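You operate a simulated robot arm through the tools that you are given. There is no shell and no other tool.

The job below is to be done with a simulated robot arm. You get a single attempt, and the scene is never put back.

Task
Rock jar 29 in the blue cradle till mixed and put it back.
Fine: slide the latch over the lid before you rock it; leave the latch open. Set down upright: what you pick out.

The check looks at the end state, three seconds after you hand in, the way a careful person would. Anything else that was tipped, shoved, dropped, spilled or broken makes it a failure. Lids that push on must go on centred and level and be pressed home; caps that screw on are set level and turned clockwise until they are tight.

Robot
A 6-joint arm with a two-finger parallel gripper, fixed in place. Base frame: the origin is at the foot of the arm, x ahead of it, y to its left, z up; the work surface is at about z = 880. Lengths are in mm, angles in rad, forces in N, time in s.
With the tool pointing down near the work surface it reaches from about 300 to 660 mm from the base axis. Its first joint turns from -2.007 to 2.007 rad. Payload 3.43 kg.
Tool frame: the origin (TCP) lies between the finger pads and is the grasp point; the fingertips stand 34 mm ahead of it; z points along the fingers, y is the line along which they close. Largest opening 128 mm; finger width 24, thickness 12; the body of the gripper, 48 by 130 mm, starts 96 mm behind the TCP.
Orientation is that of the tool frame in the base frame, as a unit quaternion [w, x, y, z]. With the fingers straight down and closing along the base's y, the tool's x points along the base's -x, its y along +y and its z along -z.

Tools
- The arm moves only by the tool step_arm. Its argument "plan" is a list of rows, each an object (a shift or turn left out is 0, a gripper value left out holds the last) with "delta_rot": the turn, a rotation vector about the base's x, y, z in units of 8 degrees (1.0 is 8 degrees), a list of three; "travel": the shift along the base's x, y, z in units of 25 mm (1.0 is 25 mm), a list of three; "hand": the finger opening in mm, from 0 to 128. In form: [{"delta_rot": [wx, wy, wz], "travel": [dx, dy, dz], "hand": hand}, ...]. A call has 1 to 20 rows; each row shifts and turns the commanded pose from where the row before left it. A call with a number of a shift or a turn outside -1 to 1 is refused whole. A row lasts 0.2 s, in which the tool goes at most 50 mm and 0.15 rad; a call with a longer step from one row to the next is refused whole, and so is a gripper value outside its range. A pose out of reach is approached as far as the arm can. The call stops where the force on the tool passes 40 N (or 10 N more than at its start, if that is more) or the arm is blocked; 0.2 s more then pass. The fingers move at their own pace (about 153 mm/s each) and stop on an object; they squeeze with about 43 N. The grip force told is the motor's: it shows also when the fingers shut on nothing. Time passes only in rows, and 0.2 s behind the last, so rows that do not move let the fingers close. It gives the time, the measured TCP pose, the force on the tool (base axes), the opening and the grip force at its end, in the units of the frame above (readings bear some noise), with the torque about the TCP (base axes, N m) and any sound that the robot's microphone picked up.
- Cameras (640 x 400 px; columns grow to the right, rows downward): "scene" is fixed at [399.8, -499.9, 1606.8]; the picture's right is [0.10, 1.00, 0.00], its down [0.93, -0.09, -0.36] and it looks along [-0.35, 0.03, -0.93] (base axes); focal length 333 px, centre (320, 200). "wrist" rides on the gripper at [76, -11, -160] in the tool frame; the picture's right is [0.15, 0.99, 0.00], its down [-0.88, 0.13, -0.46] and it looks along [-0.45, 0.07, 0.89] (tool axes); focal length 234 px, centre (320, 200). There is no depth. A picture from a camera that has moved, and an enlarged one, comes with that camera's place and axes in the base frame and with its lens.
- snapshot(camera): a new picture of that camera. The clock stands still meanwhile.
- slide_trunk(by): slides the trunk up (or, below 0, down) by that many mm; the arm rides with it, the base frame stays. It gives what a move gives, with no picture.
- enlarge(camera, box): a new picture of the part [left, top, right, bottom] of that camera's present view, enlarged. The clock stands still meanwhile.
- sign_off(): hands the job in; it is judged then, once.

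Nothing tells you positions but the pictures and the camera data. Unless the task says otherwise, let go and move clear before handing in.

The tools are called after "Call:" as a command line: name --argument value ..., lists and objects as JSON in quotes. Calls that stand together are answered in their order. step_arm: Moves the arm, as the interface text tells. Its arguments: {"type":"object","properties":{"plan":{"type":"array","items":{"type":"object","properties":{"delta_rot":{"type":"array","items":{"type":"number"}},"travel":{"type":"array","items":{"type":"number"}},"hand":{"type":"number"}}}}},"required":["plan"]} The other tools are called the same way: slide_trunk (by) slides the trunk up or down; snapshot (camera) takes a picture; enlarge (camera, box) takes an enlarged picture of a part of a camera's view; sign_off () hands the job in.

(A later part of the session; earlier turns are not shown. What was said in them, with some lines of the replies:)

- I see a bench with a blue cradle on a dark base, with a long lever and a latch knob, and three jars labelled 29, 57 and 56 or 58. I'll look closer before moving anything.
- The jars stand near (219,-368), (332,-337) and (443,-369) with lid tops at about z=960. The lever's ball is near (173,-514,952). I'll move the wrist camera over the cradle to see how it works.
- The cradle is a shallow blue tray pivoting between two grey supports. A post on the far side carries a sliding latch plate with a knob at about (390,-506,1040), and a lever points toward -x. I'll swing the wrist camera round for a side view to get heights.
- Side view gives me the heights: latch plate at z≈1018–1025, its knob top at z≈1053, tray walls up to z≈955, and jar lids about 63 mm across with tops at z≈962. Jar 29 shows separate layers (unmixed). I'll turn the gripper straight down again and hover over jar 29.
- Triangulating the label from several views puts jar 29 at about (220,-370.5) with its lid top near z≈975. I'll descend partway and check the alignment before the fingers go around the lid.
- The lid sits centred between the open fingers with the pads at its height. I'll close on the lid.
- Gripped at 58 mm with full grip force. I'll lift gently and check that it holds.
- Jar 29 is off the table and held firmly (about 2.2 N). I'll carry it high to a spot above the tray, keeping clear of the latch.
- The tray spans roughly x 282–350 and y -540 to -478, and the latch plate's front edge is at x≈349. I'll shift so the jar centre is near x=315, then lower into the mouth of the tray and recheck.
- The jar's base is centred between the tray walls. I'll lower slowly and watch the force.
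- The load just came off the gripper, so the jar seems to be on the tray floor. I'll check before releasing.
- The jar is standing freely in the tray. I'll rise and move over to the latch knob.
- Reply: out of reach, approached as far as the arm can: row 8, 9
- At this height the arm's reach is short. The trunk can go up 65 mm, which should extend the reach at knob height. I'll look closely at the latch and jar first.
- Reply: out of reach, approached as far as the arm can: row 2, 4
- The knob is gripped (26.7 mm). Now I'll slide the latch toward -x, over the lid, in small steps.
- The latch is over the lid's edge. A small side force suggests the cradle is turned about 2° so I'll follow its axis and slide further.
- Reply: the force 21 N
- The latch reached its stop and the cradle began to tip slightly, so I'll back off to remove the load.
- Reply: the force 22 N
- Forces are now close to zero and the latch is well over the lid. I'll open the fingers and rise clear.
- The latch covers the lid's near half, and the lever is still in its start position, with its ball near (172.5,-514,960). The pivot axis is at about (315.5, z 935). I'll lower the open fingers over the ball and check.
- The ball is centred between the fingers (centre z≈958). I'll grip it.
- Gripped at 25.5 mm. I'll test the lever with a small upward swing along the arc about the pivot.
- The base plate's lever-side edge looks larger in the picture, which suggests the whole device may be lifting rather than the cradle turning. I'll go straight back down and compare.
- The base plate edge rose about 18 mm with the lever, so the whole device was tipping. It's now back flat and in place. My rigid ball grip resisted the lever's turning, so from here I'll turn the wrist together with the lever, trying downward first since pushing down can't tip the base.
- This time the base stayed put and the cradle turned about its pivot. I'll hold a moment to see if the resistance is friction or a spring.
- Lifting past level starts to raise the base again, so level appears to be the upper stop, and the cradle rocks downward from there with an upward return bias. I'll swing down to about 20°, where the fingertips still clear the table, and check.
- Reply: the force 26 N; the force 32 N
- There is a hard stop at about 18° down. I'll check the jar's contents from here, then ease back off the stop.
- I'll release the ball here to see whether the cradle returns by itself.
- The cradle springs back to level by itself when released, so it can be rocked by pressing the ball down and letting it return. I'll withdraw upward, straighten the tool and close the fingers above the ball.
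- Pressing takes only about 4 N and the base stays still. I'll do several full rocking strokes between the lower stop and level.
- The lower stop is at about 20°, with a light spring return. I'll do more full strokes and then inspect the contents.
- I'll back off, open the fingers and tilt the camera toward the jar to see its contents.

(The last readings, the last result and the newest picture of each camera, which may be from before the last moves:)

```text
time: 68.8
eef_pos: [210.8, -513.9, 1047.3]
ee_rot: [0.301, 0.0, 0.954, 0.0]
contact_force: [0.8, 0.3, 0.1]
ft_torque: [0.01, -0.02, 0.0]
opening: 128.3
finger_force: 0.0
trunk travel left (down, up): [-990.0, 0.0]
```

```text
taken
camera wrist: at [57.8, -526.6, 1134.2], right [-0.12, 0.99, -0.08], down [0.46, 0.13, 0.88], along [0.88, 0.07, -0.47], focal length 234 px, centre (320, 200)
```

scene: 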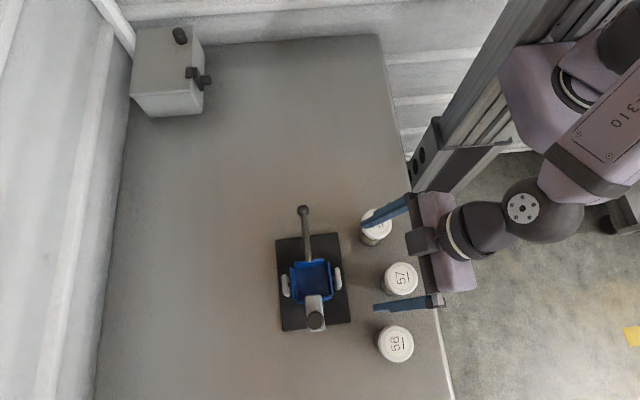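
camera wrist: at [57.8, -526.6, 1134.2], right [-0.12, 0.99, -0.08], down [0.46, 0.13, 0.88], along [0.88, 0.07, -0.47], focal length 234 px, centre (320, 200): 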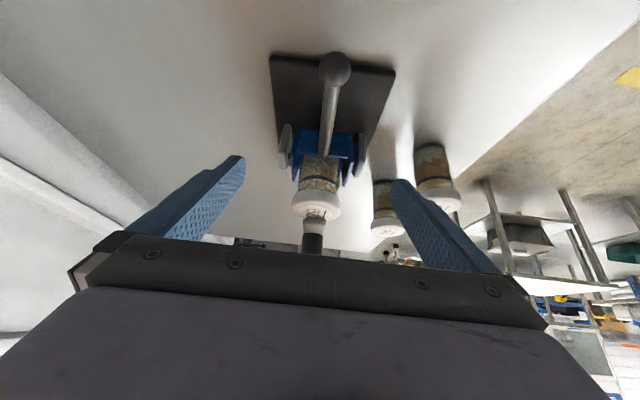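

Call:
enlarge --camera "wrist" --box '[280, 120, 380, 230]'

Call:
enlarge --camera "wrist" --box '[360, 130, 470, 240]'

```text
3.64 times, centred on (330, 175) of wrist
camera zoom: at [57.8, -526.6, 1134.2], right [-0.12, 0.99, -0.08], down [0.46, 0.13, 0.88], along [0.88, 0.07, -0.47], focal length 852 px, centre (284, 291)
```

zoom: 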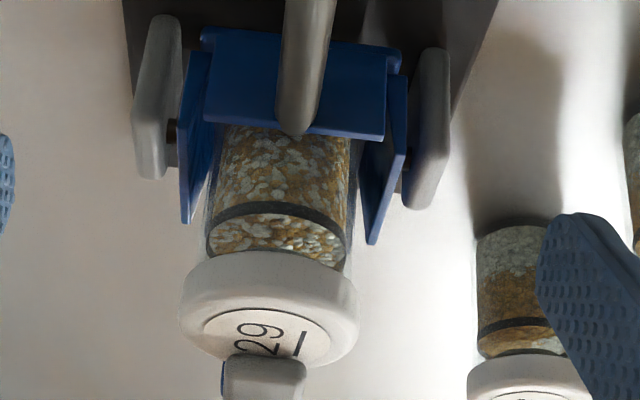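

```text
3.64 times, centred on (415, 185) of wrist
camera zoom: at [57.8, -526.6, 1134.2], right [-0.12, 0.99, -0.08], down [0.46, 0.13, 0.88], along [0.88, 0.07, -0.47], focal length 852 px, centre (-26, 254)
```

zoom: 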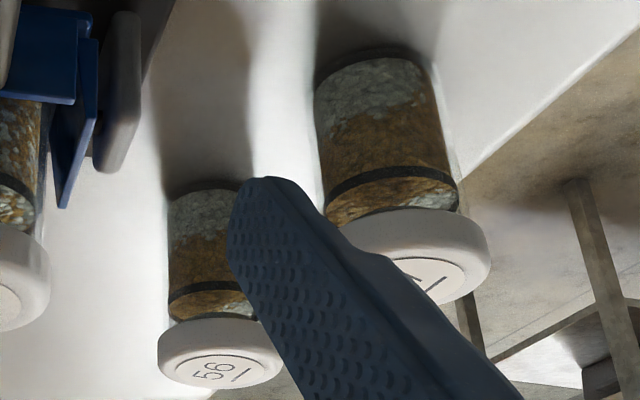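

Jar 29 is now speckled throughout, while the others still show clean layers. I'll do more strokes to be sure it's fully mixed, then compare.

Call:
step_arm --plan '[{"delta_rot": [0, 0.875, 0], "travel": [-0.3, 0, 0]}, {"delta_rot": [0, 0.875, 0], "travel": [-0.3, 0, 0]}, {"delta_rot": [0, 0.875, 0], "travel": [-0.3, 0, 0]}, {"delta_rot": [0, 0.875, 0], "travel": [-0.3, 0, 0]}, {"delta_rot": [0, 0.875, 0], "travel": [-0.3, 0, 0]}, {"hand": 0}, {"hand": 0}, {"hand": 0}, {"travel": [0, 0, -0.8]}, {"travel": [0, 0, -0.8]}, {"travel": [0, 0, 0]}]'

Call:
snapshot --camera "wrist"

```text
time: 71.2
eef_pos: [172.7, -513.8, 1006.9]
ee_rot: [0.0, 0.0, 1.0, 0.0]
contact_force: [-0.2, 0.0, -0.3]
ft_torque: [-0.01, 0.0, -0.04]
opening: 0.1
finger_force: 32.7
trunk travel left (down, up): [-990.0, 0.0]
```

```text
taken
camera wrist: at [98.1, -526.5, 1166.9], right [-0.15, 0.99, 0.0], down [0.88, 0.13, 0.46], along [0.45, 0.07, -0.89], focal length 234 px, centre (320, 200)
```

wrist: 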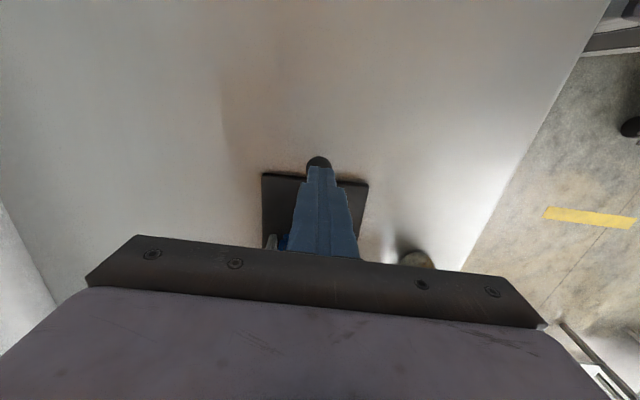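

Call:
step_arm --plan '[{"travel": [0, 0, -0.7]}, {"travel": [0, 0, -0.8]}, {"travel": [0, 0, -0.6]}, {"travel": [0, 0, 0]}, {"travel": [0, 0, 0.7]}, {"travel": [0, 0, 0.8]}, {"travel": [0, 0, 0.6]}, {"travel": [0, 0, 0]}, {"travel": [0, 0, -0.7]}, {"travel": [0, 0, -0.8]}, {"travel": [0, 0, -0.6]}, {"travel": [0, 0, 0]}, {"travel": [0, 0, 0.7]}, {"travel": [0, 0, 0.8]}, {"travel": [0, 0, 0.6]}, {"travel": [0, 0, 0]}]'

Call:
enlarge --camera "scene" --box '[270, 225, 360, 335]'

```text
time: 74.6
eef_pos: [172.2, -514.3, 1004.8]
ee_rot: [0.0, 0.0, 1.0, 0.001]
contact_force: [0.3, 0.6, 0.6]
ft_torque: [0.01, 0.0, 0.03]
opening: 0.1
finger_force: 33.4
trunk travel left (down, up): [-990.0, 0.0]
```

```text
3.64 times, centred on (315, 280) of scene
camera zoom: at [399.8, -499.9, 1606.8], right [0.1, 1.0, 0.0], down [0.93, -0.09, -0.36], along [-0.35, 0.03, -0.93], focal length 1212 px, centre (338, -91)
```

zoom: 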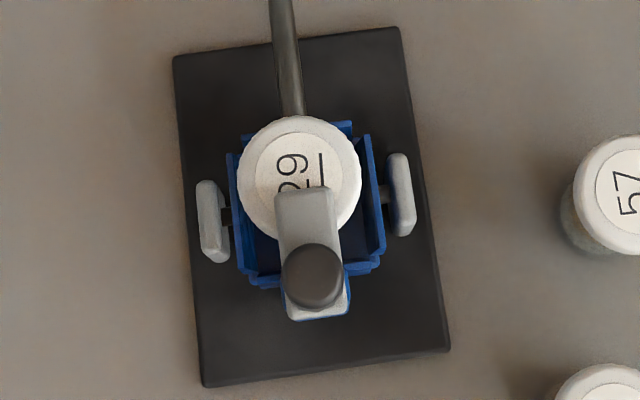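

Call:
step_arm --plan '[{"travel": [0, 0, -0.7]}, {"travel": [0, 0, -0.8]}, {"travel": [0, 0, -0.6]}, {"travel": [0, 0, 0]}, {"travel": [0, 0, 0.7]}, {"travel": [0, 0, 0.8]}, {"travel": [0, 0, 0.6]}, {"travel": [0, 0, 0]}, {"travel": [0, 0, -0.7]}, {"travel": [0, 0, -0.8]}, {"travel": [0, 0, -0.6]}, {"travel": [0, 0, 0]}, {"travel": [0, 0, 0.7]}, {"travel": [0, 0, 0.8]}, {"travel": [0, 0, 0.6]}, {"travel": [0, 0, 0]}]'

Call:
step_arm --plan '[{"travel": [0, 0, 0.8]}, {"travel": [0, 0, 0.8], "hand": 128}, {"delta_rot": [0, -0.875, 0], "travel": [0.3, 0, 0]}, {"delta_rot": [0, -0.875, 0], "travel": [0.3, 0, 0]}, {"delta_rot": [0, -0.875, 0], "travel": [0.3, 0, 0]}, {"delta_rot": [0, -0.875, 0], "travel": [0.3, 0, 0]}, {"delta_rot": [0, -0.875, 0], "travel": [0.3, 0, 0]}, {"travel": [0, 0, 0]}]'

Call:
enlarge --camera "wrist" --box '[280, 120, 380, 230]'

```text
time: 78.0
eef_pos: [173.7, -515.2, 1007.5]
ee_rot: [-0.001, 0.0, 1.0, 0.001]
contact_force: [-0.3, 1.1, 0.9]
ft_torque: [-0.04, 0.0, 0.03]
opening: 0.4
finger_force: 33.5
trunk travel left (down, up): [-990.0, 0.0]
```

```text
time: 79.8
eef_pos: [210.8, -515.0, 1045.7]
ee_rot: [0.302, 0.0, 0.953, 0.0]
contact_force: [-0.3, 0.3, 0.0]
ft_torque: [-0.01, -0.03, 0.02]
opening: 127.9
finger_force: 0.0
trunk travel left (down, up): [-990.0, 0.0]
```

```text
3.64 times, centred on (330, 175) of wrist
camera zoom: at [57.9, -526.9, 1134.0], right [-0.12, 0.99, -0.08], down [0.46, 0.13, 0.88], along [0.88, 0.07, -0.47], focal length 852 px, centre (284, 291)
```

zoom: 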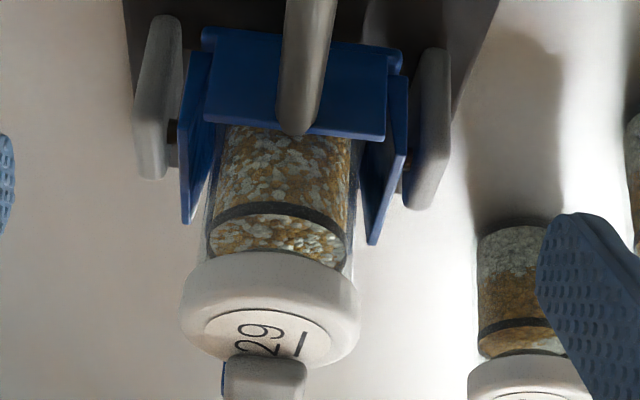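

Call:
enlarge --camera "wrist" --box '[300, 145, 345, 205]'

Call:
enlarge --camera "wrist" --box '[360, 135, 470, 235]'

```text
6.67 times, centred on (322, 175) of wrist
camera zoom: at [57.9, -526.9, 1134.0], right [-0.12, 0.99, -0.08], down [0.46, 0.13, 0.88], along [0.88, 0.07, -0.47], focal length 1561 px, centre (303, 367)
```

zoom: 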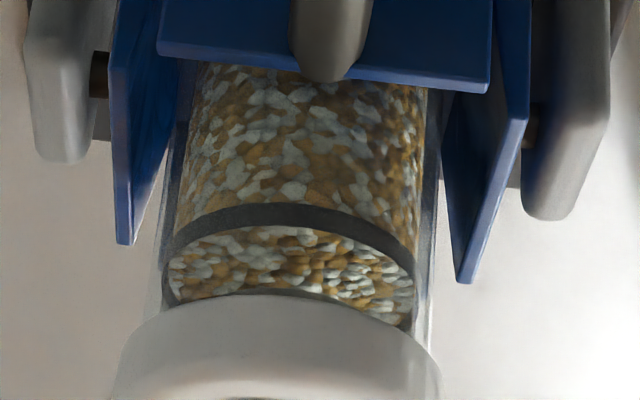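

```text
4.00 times, centred on (415, 185) of wrist
camera zoom: at [57.9, -526.9, 1134.0], right [-0.12, 0.99, -0.08], down [0.46, 0.13, 0.88], along [0.88, 0.07, -0.47], focal length 937 px, centre (-60, 260)
```

zoom: 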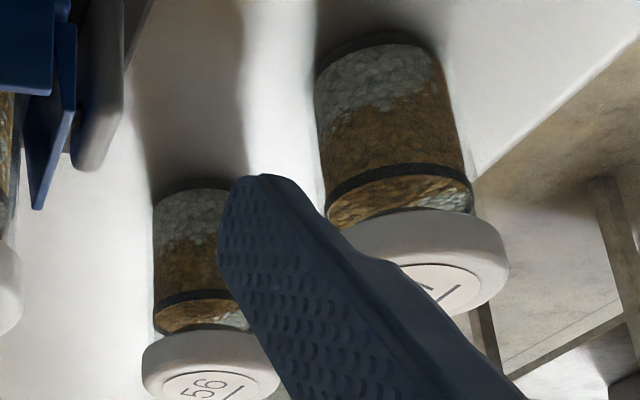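

The contents are evenly mixed now. Next I'll straighten the tool, move back over the latch knob, and open the latch.

Call:
step_arm --plan '[{"delta_rot": [0, 0.875, 0], "travel": [0, 0, 0.8]}, {"delta_rot": [0, 0.875, 0], "travel": [0, 0, 0.8]}, {"delta_rot": [0, 0.875, 0], "travel": [0, 0, 0.8]}, {"delta_rot": [0, 0.875, 0], "travel": [0.2, 0, 0.6]}, {"delta_rot": [0, 0.875, 0], "travel": [0.6, 0, 0]}, {"travel": [0.8, 0.1, 0], "hand": 60}, {"travel": [0.9, 0.1, 0]}, {"travel": [0.9, 0.1, 0]}, {"travel": [0.9, 0, 0]}, {"travel": [0.8, 0, 0]}, {"travel": [0.6, 0, 0]}, {"travel": [0, 0, 0]}]'

Call:
snapshot --camera "wrist"

```text
time: 82.4
eef_pos: [353.8, -507.0, 1121.6]
ee_rot: [0.001, 0.0, 1.0, 0.0]
contact_force: [0.4, -0.6, 0.1]
ft_torque: [0.04, -0.02, -0.02]
opening: 59.9
finger_force: 0.0
trunk travel left (down, up): [-990.0, 0.0]
```

```text
taken
camera wrist: at [277.6, -519.3, 1281.4], right [-0.15, 0.99, 0.0], down [0.88, 0.13, 0.46], along [0.45, 0.07, -0.89], focal length 234 px, centre (320, 200)
```

wrist: 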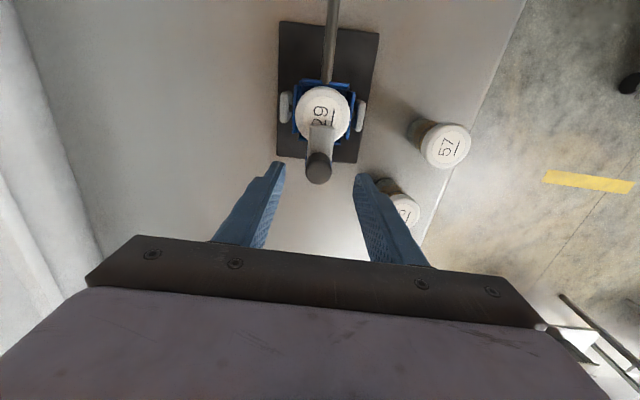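

Call:
step_arm --plan '[{"travel": [0.1, -0.04, -0.8]}, {"travel": [0, 0, -0.8]}, {"travel": [0, 0, -0.5]}, {"travel": [0, 0, -0.22]}, {"hand": 34}, {"hand": 34}]'

Call:
enlarge --camera "wrist" --box '[230, 80, 410, 250]'

```text
time: 83.8
eef_pos: [354.4, -508.5, 1063.5]
ee_rot: [0.0, 0.0, 1.0, 0.0]
contact_force: [-0.1, 0.1, 0.3]
ft_torque: [-0.02, 0.03, 0.01]
opening: 34.1
finger_force: 0.0
trunk travel left (down, up): [-990.0, 0.0]
```

```text
2.35 times, centred on (320, 165) of wrist
camera zoom: at [280.5, -520.2, 1223.4], right [-0.15, 0.99, 0.0], down [0.88, 0.13, 0.46], along [0.45, 0.07, -0.89], focal length 551 px, centre (320, 282)
```

zoom: 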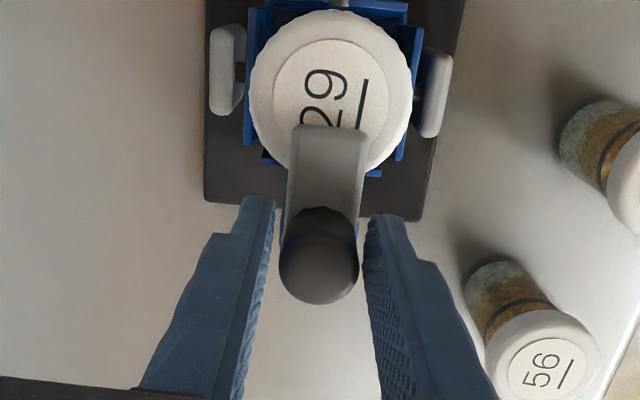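

Call:
step_arm --plan '[{"hand": 28}, {"hand": 20}, {"hand": 20}, {"hand": 20}]'

```text
time: 84.8
eef_pos: [355.1, -507.2, 1064.1]
ee_rot: [0.001, 0.0, 1.0, 0.001]
contact_force: [-0.1, 3.4, -0.3]
ft_torque: [0.07, -0.06, 0.12]
opening: 26.8
finger_force: 42.8
trunk travel left (down, up): [-990.0, 0.0]
```

The knob is gripped. I'll slide the latch open in small steps along the cradle's axis.

Call:
step_arm --plan '[{"travel": [0.2, 0.012, 0]}, {"travel": [0.2, 0.008, 0]}, {"travel": [0.2, 0.008, 0]}, {"travel": [0.2, 0.008, 0]}, {"travel": [0.2, 0.008, 0]}, {"travel": [0, 0, 0]}]'

Call:
enlarge --camera "wrist" --box '[230, 40, 410, 220]'

```text
time: 86.2
eef_pos: [381.0, -505.4, 1062.9]
ee_rot: [0.0, -0.001, 1.0, 0.0]
contact_force: [0.9, 2.3, 0.0]
ft_torque: [0.12, 0.01, 0.17]
opening: 26.7
finger_force: 42.9
trunk travel left (down, up): [-990.0, 0.0]
```

```text
2.22 times, centred on (320, 130) of wrist
camera zoom: at [306.5, -518.6, 1223.6], right [-0.15, 0.99, 0.0], down [0.88, 0.13, 0.46], along [0.45, 0.07, -0.89], focal length 520 px, centre (320, 356)
```

zoom: 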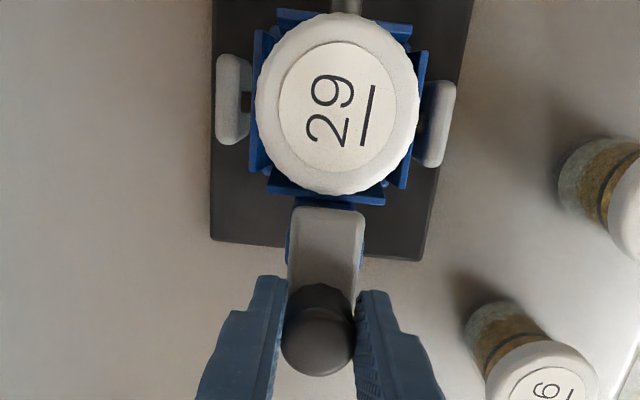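

Call:
step_arm --plan '[{"travel": [0.1, 0.004, 0]}, {"travel": [0.1, 0.004, 0]}, {"travel": [0.08, 0.004, 0]}, {"travel": [0, 0, 0]}]'

Call:
enlarge --camera "wrist" --box '[230, 40, 410, 220]'

```text
time: 87.2
eef_pos: [385.6, -506.7, 1063.4]
ee_rot: [-0.001, 0.0, 1.0, 0.0]
contact_force: [-7.3, 3.1, -0.3]
ft_torque: [0.13, 0.13, 0.17]
opening: 26.7
finger_force: 42.5
trunk travel left (down, up): [-990.0, 0.0]
```

```text
2.22 times, centred on (320, 130) of wrist
camera zoom: at [310.8, -518.4, 1223.7], right [-0.15, 0.99, 0.0], down [0.88, 0.13, 0.45], along [0.45, 0.07, -0.89], focal length 520 px, centre (320, 356)
```

zoom: 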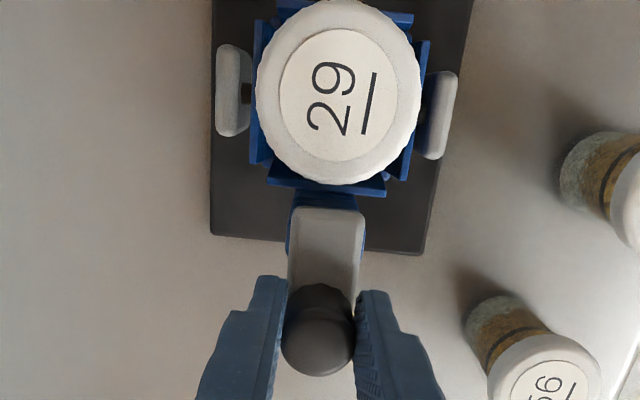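

A light resistance (7 N) indicates the open end stop. I'll ease off slightly, release and rise clear.

Call:
step_arm --plan '[{"travel": [-0.06, 0, 0]}, {"hand": 32}, {"hand": 60}, {"travel": [0, 0, 0.4]}, {"travel": [0, 0, 0.8]}, {"travel": [-0.4, 0, 0.8]}, {"travel": [-0.8, 0, 0.2]}, {"travel": [-1, 0, 0]}, {"travel": [-1, 0, 0]}, {"travel": [-1, 0, 0]}, {"travel": [-1, 0, 0]}, {"travel": [0, 0, 0]}]'

Call:
enlarge --camera "scene" --box '[270, 225, 360, 335]'

Call:
snapshot --camera "wrist"

```text
time: 89.8
eef_pos: [255.8, -507.2, 1118.0]
ee_rot: [0.0, 0.0, 1.0, 0.0]
contact_force: [0.9, -0.4, -0.1]
ft_torque: [0.01, 0.02, 0.01]
opening: 60.1
finger_force: 0.1
trunk travel left (down, up): [-990.0, 0.0]
```

```text
3.64 times, centred on (315, 280) of scene
camera zoom: at [399.8, -499.9, 1606.8], right [0.1, 1.0, 0.0], down [0.93, -0.09, -0.36], along [-0.35, 0.03, -0.93], focal length 1212 px, centre (338, -91)
```

zoom: 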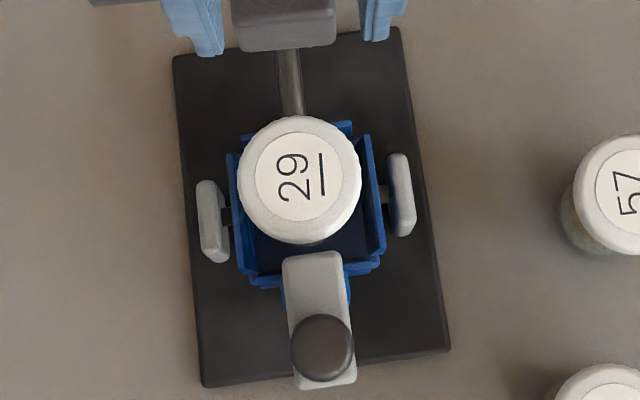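

```text
taken
camera wrist: at [181.3, -519.0, 1278.1], right [-0.15, 0.99, 0.0], down [0.88, 0.13, 0.46], along [0.45, 0.07, -0.89], focal length 234 px, centre (320, 200)
```

wrist: 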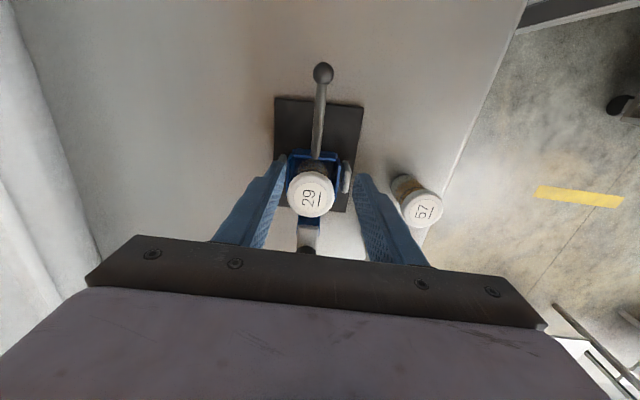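

The latch matches its original open position exactly, and the base hasn't moved. Jar 29's lid is now centred at about (311,-510.5). I'll align and lower the open fingers around the lid.

Call:
step_arm --plan '[{"travel": [0.6, -0.05, 0], "hand": 90}, {"travel": [0.8, -0.05, 0]}, {"travel": [0.6, -0.03, 0]}, {"travel": [0.2, 0, -0.4]}, {"travel": [0, 0, -0.8]}, {"travel": [0, 0, -0.8]}, {"travel": [0, 0, -0.6]}, {"travel": [0, 0, 0]}]'

Call:
enlarge --camera "wrist" --box '[250, 90, 390, 260]'

```text
time: 91.6
eef_pos: [309.6, -510.2, 1053.8]
ee_rot: [0.0, 0.0, 1.0, 0.0]
contact_force: [-0.9, -1.0, 1.0]
ft_torque: [0.02, -0.01, 0.02]
opening: 89.9
finger_force: 0.0
trunk travel left (down, up): [-990.0, 0.0]
```

```text
2.35 times, centred on (320, 175) of wrist
camera zoom: at [235.5, -521.7, 1213.1], right [-0.15, 0.99, 0.0], down [0.88, 0.13, 0.46], along [0.45, 0.07, -0.89], focal length 551 px, centre (320, 259)
```

zoom: 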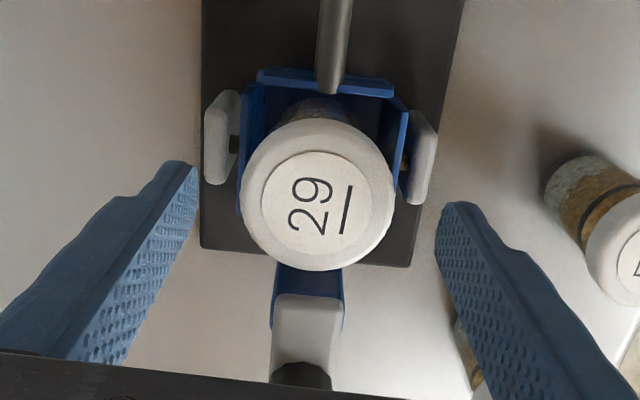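

Call:
step_arm --plan '[{"travel": [0.07, -0.02, -0.6]}, {"travel": [0, 0, -0.6]}, {"travel": [0, 0, -0.5]}, {"travel": [0, 0, -0.26]}, {"travel": [0, 0, 0]}]'

Call:
enlarge --camera "wrist" --box '[250, 90, 390, 260]'

```text
time: 92.8
eef_pos: [313.0, -509.4, 1004.3]
ee_rot: [0.0, 0.0, 1.0, 0.001]
contact_force: [0.0, -0.7, 0.2]
ft_torque: [-0.02, -0.01, 0.01]
opening: 90.2
finger_force: 0.0
trunk travel left (down, up): [-990.0, 0.0]
```

```text
2.35 times, centred on (320, 175) of wrist
camera zoom: at [237.6, -522.5, 1164.0], right [-0.15, 0.99, 0.0], down [0.88, 0.13, 0.46], along [0.45, 0.07, -0.89], focal length 551 px, centre (320, 259)
```

zoom: 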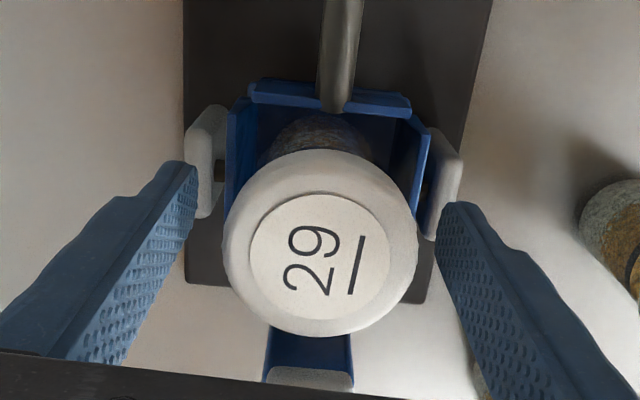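

Call:
step_arm --plan '[{"hand": 64}, {"hand": 50}, {"hand": 50}, {"hand": 50}, {"hand": 50}]'

Call:
enlarge --camera "wrist" --box '[250, 90, 390, 260]'

```text
time: 94.0
eef_pos: [313.3, -511.4, 1004.8]
ee_rot: [0.0, 0.0, 1.0, -0.001]
contact_force: [1.0, 0.0, 0.8]
ft_torque: [0.02, -0.01, 0.02]
opening: 57.9
finger_force: 42.2
trunk travel left (down, up): [-990.0, 0.0]
```

```text
2.35 times, centred on (320, 175) of wrist
camera zoom: at [237.6, -522.6, 1164.1], right [-0.15, 0.99, 0.0], down [0.88, 0.13, 0.46], along [0.45, 0.07, -0.89], focal length 551 px, centre (320, 259)
```

zoom: 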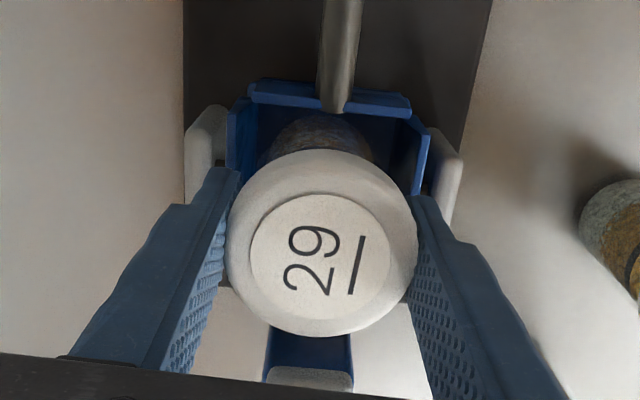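

Gripped with nearly the same offset as the first time. I'll lift straight up out of the tray.

Call:
step_arm --plan '[{"travel": [0, 0, 0.2]}, {"travel": [0, 0, 0.4]}, {"travel": [0, 0, 0.6]}, {"travel": [0, 0, 0.8]}, {"travel": [0, 0, 0.8]}, {"travel": [0, 0, 0.8]}, {"travel": [0, 0, 0.8]}, {"travel": [0, 0, 0.4]}, {"travel": [0, 0, 0]}]'

Call:
enlarge --camera "scene" --box '[265, 200, 365, 340]'

Call:
snapshot --camera "wrist"

```text
time: 96.0
eef_pos: [312.1, -510.5, 1124.6]
ee_rot: [0.0, 0.0, 1.0, 0.0]
contact_force: [0.0, -0.7, -2.7]
ft_torque: [0.01, 0.01, -0.01]
opening: 58.2
finger_force: 42.6
trunk travel left (down, up): [-990.0, 0.0]
```

```text
2.86 times, centred on (315, 270) of scene
camera zoom: at [399.8, -499.9, 1606.8], right [0.1, 1.0, 0.0], down [0.93, -0.09, -0.36], along [-0.35, 0.03, -0.93], focal length 952 px, centre (334, 0)
```

zoom: 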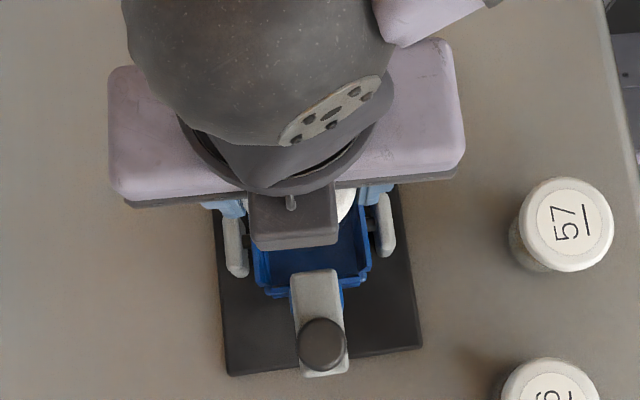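

```text
taken
camera wrist: at [237.7, -522.3, 1284.1], right [-0.15, 0.99, 0.0], down [0.88, 0.13, 0.46], along [0.45, 0.07, -0.89], focal length 234 px, centre (320, 200)
```

wrist: 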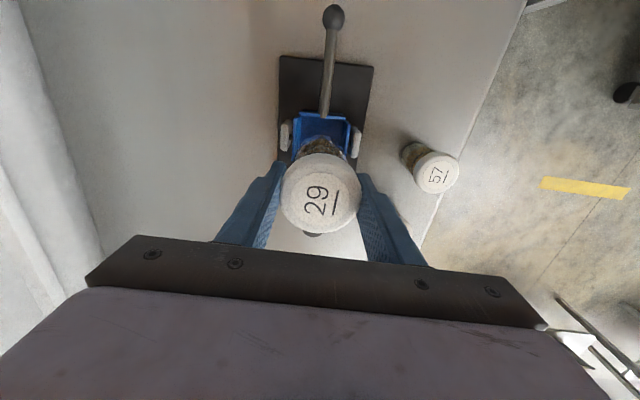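

The jar is out and held upright, with the cradle undisturbed. I'll carry it back over its original spot near (219.6,-370.8).

Call:
step_arm --plan '[{"travel": [-0.5, 0, 0]}, {"travel": [-0.7, 0.3, 0]}, {"travel": [-0.7, 0.6, 0]}, {"travel": [-0.7, 0.7, 0]}, {"travel": [-0.6, 0.8, 0]}, {"travel": [-0.4, 0.8, 0]}, {"travel": [-0.13, 0.8, 0]}, {"travel": [0, 0.8, 0]}, {"travel": [0, 0.6, 0]}, {"travel": [0, 0.19, 0]}, {"travel": [0, 0, 0]}]'

Call:
snapshot --camera "wrist"

Call:
snapshot --camera "scene"

```text
time: 98.4
eef_pos: [220.0, -371.9, 1124.4]
ee_rot: [0.0, 0.0, 1.0, 0.001]
contact_force: [-0.2, -0.1, -2.5]
ft_torque: [-0.01, 0.02, -0.01]
opening: 58.0
finger_force: 42.8
trunk travel left (down, up): [-990.0, 0.0]
```

```text
taken
camera wrist: at [144.9, -383.1, 1284.4], right [-0.15, 0.99, 0.0], down [0.88, 0.13, 0.46], along [0.45, 0.07, -0.89], focal length 234 px, centre (320, 200)
```

wrist: 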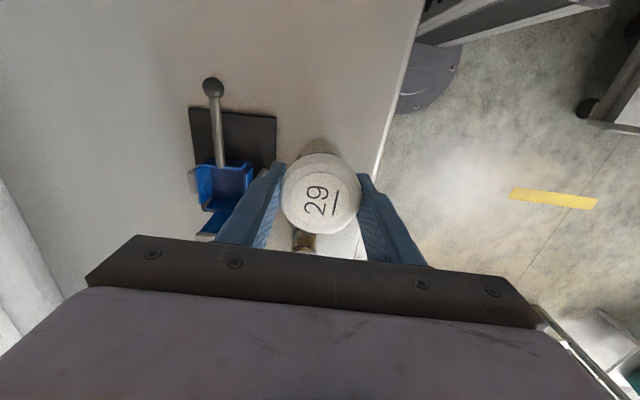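

```text
taken
```

scene: 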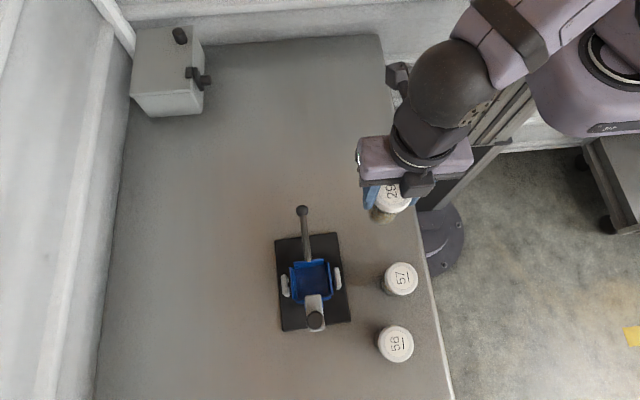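

Position reads (220,-372). I'll lower toward the table, the last few millimetres slowly.

Call:
step_arm --plan '[{"travel": [0, 0.02, -0.6]}, {"travel": [0, 0, -0.9]}, {"travel": [0, 0, -1]}, {"travel": [0, 0, -1]}, {"travel": [0, 0, -0.9]}, {"travel": [0, 0, -0.7]}, {"travel": [0, 0, -0.5]}, {"travel": [0, 0, -0.3]}, {"travel": [0, 0, 0]}]'

Call:
enlarge --camera "scene" --box '[340, 170, 430, 260]'

```text
time: 100.4
eef_pos: [220.5, -369.9, 976.0]
ee_rot: [0.0, 0.0, 1.0, 0.001]
contact_force: [1.0, 0.0, -3.2]
ft_torque: [-0.03, 0.02, -0.01]
opening: 58.0
finger_force: 42.9
trunk travel left (down, up): [-990.0, 0.0]
```

```text
4.44 times, centred on (385, 215) of scene
camera zoom: at [399.8, -499.9, 1606.8], right [0.1, 1.0, 0.0], down [0.93, -0.09, -0.36], along [-0.35, 0.03, -0.93], focal length 1482 px, centre (31, 133)
```

zoom: 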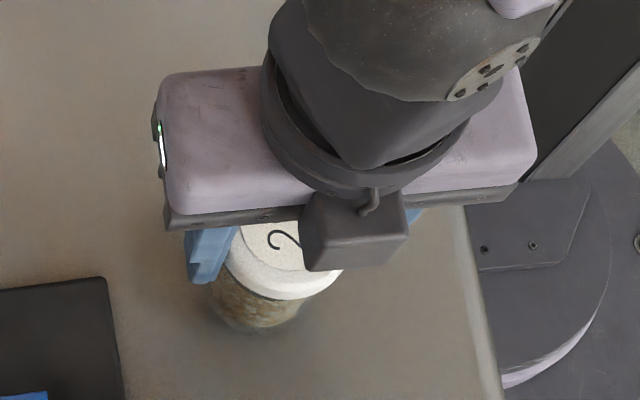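

Call:
step_arm --plan '[{"travel": [0, -0.02, -0.2]}, {"travel": [0, 0, -0.12]}, {"travel": [0, 0, -0.06]}, {"travel": [0, 0, 0]}]'

```text
time: 101.4
eef_pos: [220.8, -371.0, 967.2]
ee_rot: [0.0, 0.0, 1.0, 0.0]
contact_force: [-0.6, -0.4, -2.5]
ft_torque: [-0.05, 0.0, 0.02]
opening: 58.0
finger_force: 42.6
trunk travel left (down, up): [-990.0, 0.0]
```

Call:
step_arm --plan '[{"travel": [0, 0, -0.05]}, {"travel": [0, 0, -0.04]}, {"travel": [0, 0, 0]}]'

```text
time: 102.2
eef_pos: [220.0, -371.3, 965.2]
ee_rot: [0.0, 0.0, 1.0, 0.0]
contact_force: [-0.2, -1.2, -2.3]
ft_torque: [0.04, 0.0, 0.0]
opening: 58.1
finger_force: 43.0
trunk travel left (down, up): [-990.0, 0.0]
```

Call:
step_arm --plan '[{"travel": [0, 0, -0.03]}, {"travel": [0, 0, -0.03]}, {"travel": [0, 0, 0]}]'

```text
time: 103.0
eef_pos: [219.2, -370.6, 963.3]
ee_rot: [0.0, 0.0, 1.0, 0.001]
contact_force: [0.6, 0.6, 2.6]
ft_torque: [0.05, 0.08, -0.03]
opening: 58.3
finger_force: 42.7
trunk travel left (down, up): [-990.0, 0.0]
```

The jar is resting on the table. I'll open gently and rise straight up.

Call:
step_arm --plan '[{"hand": 60}, {"hand": 66}, {"hand": 90}, {"hand": 100}, {"travel": [0, 0, 0.3]}, {"travel": [0, 0, 0.7]}, {"travel": [0, 0, 1]}, {"travel": [0, 0, 1]}, {"travel": [0, 0, 1]}, {"travel": [0, 0, 1]}, {"travel": [0, 0, 0.5]}, {"travel": [0, 0, 0]}]'

Call:
snapshot --camera "wrist"

Call:
snapshot --camera "scene"

```text
time: 105.6
eef_pos: [219.3, -369.8, 1102.2]
ee_rot: [0.0, 0.0, 1.0, 0.0]
contact_force: [-0.4, 0.2, 1.0]
ft_torque: [0.01, 0.02, 0.0]
opening: 99.8
finger_force: 0.1
trunk travel left (down, up): [-990.0, 0.0]
```

```text
taken
camera wrist: at [144.5, -382.7, 1261.2], right [-0.15, 0.99, 0.0], down [0.88, 0.13, 0.46], along [0.45, 0.07, -0.89], focal length 234 px, centre (320, 200)
```

wrist: 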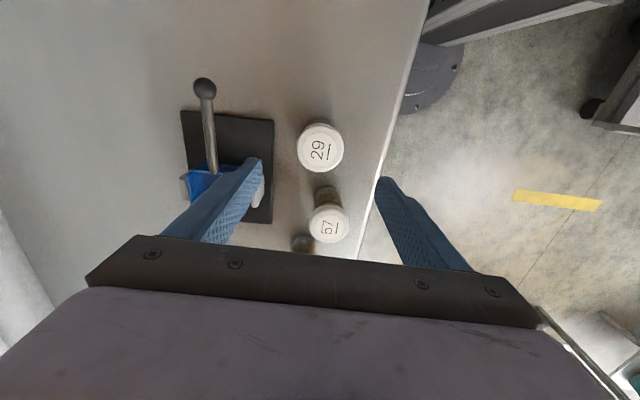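

```text
taken
```

scene: 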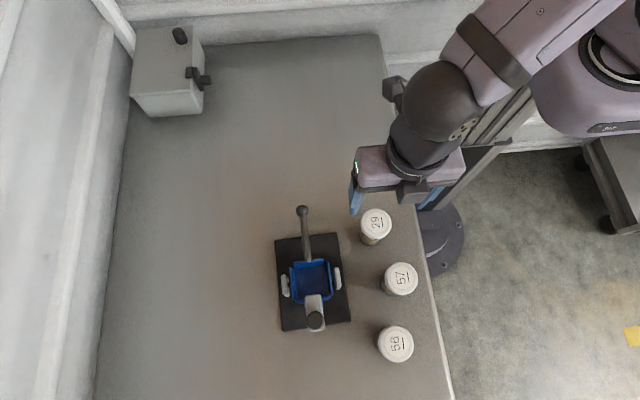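

Jar 29 is standing in its original place. I'll move the arm further up and away, then compare against the starting picture.

Call:
step_arm --plan '[{"travel": [0, 0, 1]}, {"travel": [0, 0, 1]}, {"travel": [0, 0, 1]}, {"travel": [0, 0, 1]}, {"travel": [0, 0, 0.8]}, {"travel": [0, 0, 0.5]}, {"travel": [0, 0, 0]}]'

Call:
enlarge --camera "scene" --box '[250, 190, 430, 370]'

Call:
enlarge --camera "scene" --box '[340, 195, 420, 250]'

Call:
snapshot --camera "wrist"

```text
time: 107.2
eef_pos: [219.3, -370.7, 1232.6]
ee_rot: [0.0, 0.0, 1.0, 0.0]
contact_force: [-0.2, 0.1, 0.0]
ft_torque: [0.0, 0.02, -0.03]
opening: 99.8
finger_force: 0.1
trunk travel left (down, up): [-990.0, 0.0]
```

```text
2.22 times, centred on (340, 280) of scene
camera zoom: at [399.8, -499.9, 1606.8], right [0.1, 1.0, 0.0], down [0.93, -0.09, -0.36], along [-0.35, 0.03, -0.93], focal length 741 px, centre (276, 22)
```

zoom: 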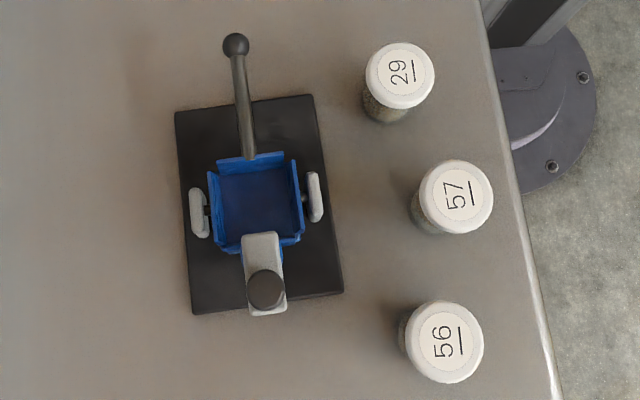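

```text
7.27 times, centred on (380, 222) of scene
camera zoom: at [399.8, -499.9, 1606.8], right [0.1, 1.0, 0.0], down [0.93, -0.09, -0.36], along [-0.35, 0.03, -0.93], focal length 2424 px, centre (-116, 36)
```

zoom: 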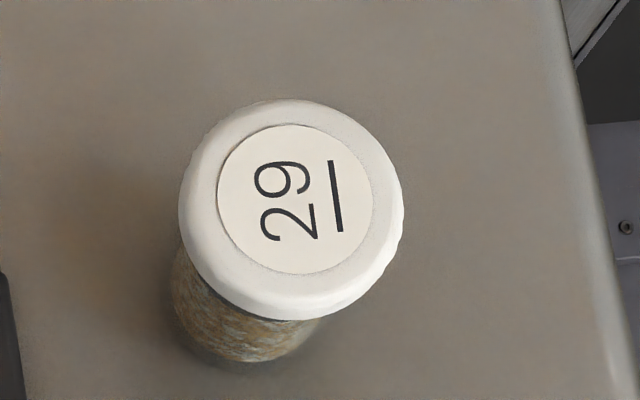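

```text
taken
camera wrist: at [144.6, -383.2, 1393.2], right [-0.15, 0.99, 0.0], down [0.88, 0.13, 0.46], along [0.45, 0.07, -0.89], focal length 234 px, centre (320, 200)
```

wrist: 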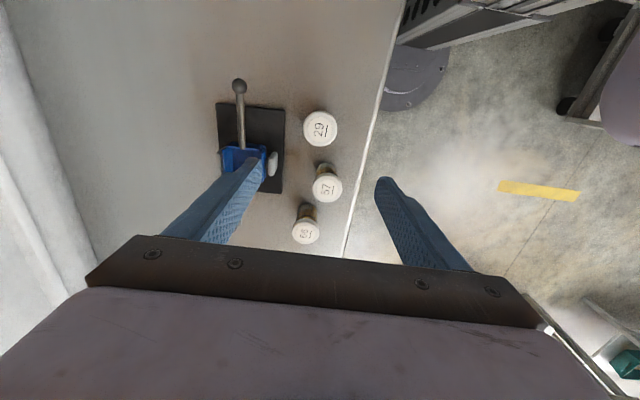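

Everything matches the starting picture, with the latch open and cradle level. I'll take one last close look at the jar's contents, especially the lower part.

Call:
enlarge --camera "scene" --box '[360, 222, 390, 248]'

Call:
enlarge --camera "scene" --box '[375, 260, 420, 300]'

```text
15.38 times, centred on (375, 235) of scene
camera zoom: at [399.8, -499.9, 1606.8], right [0.1, 1.0, 0.0], down [0.93, -0.09, -0.36], along [-0.35, 0.03, -0.93], focal length 5128 px, centre (-526, -338)
```

zoom: 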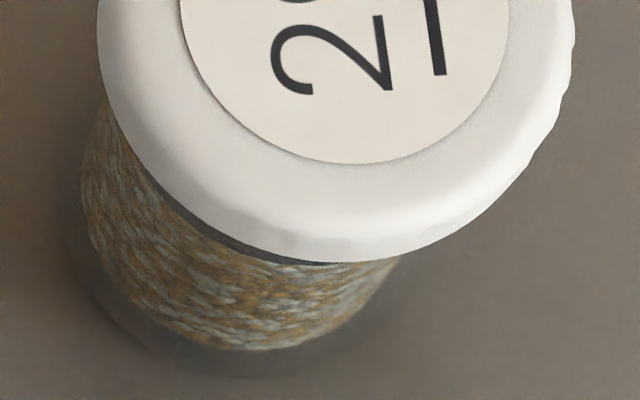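

```text
10.00 times, centred on (398, 280) of scene
camera zoom: at [399.8, -499.9, 1606.8], right [0.1, 1.0, 0.0], down [0.93, -0.09, -0.36], along [-0.35, 0.03, -0.93], focal length 3333 px, centre (-455, -600)
```

zoom: 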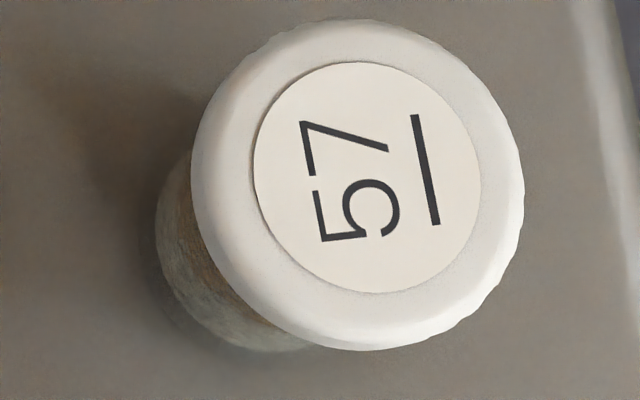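

Jar 29's contents are evenly mixed down to the base, and it stands upright in its original spot. The latch is open, the cradle is level, and the arm is clear, so I'm handing in.

Call:
sign_off

```text
The job is handed in.
```

Jar 29 is mixed and standing upright within about 1 mm of where it started. The latch is open and the cradle is level. I've handed the job in but haven't seen a result.

- **Latching:** I slid the latch over the lid before any rocking and slid it back to its original open position afterwards.
- **Rocking:** The cradle only rocks downward, about 20° to a stop, and springs back to level. I worked it by pressing the lever down and letting it return.
- **Mixing:** I stopped once the contents looked evenly speckled all the way down. Jars 57 and 56 still show separate layers and were not touched.
- **Cradle base:** Before I knew the lever only goes down, I lifted it twice and the base tipped. Its lever-side edge rose about 18 mm the first time and 5–7 mm the second, and I set it back down each time. In the final picture the base may sit 1–2 mm off its starting position. I left it there, since nudging it back could have disturbed more.
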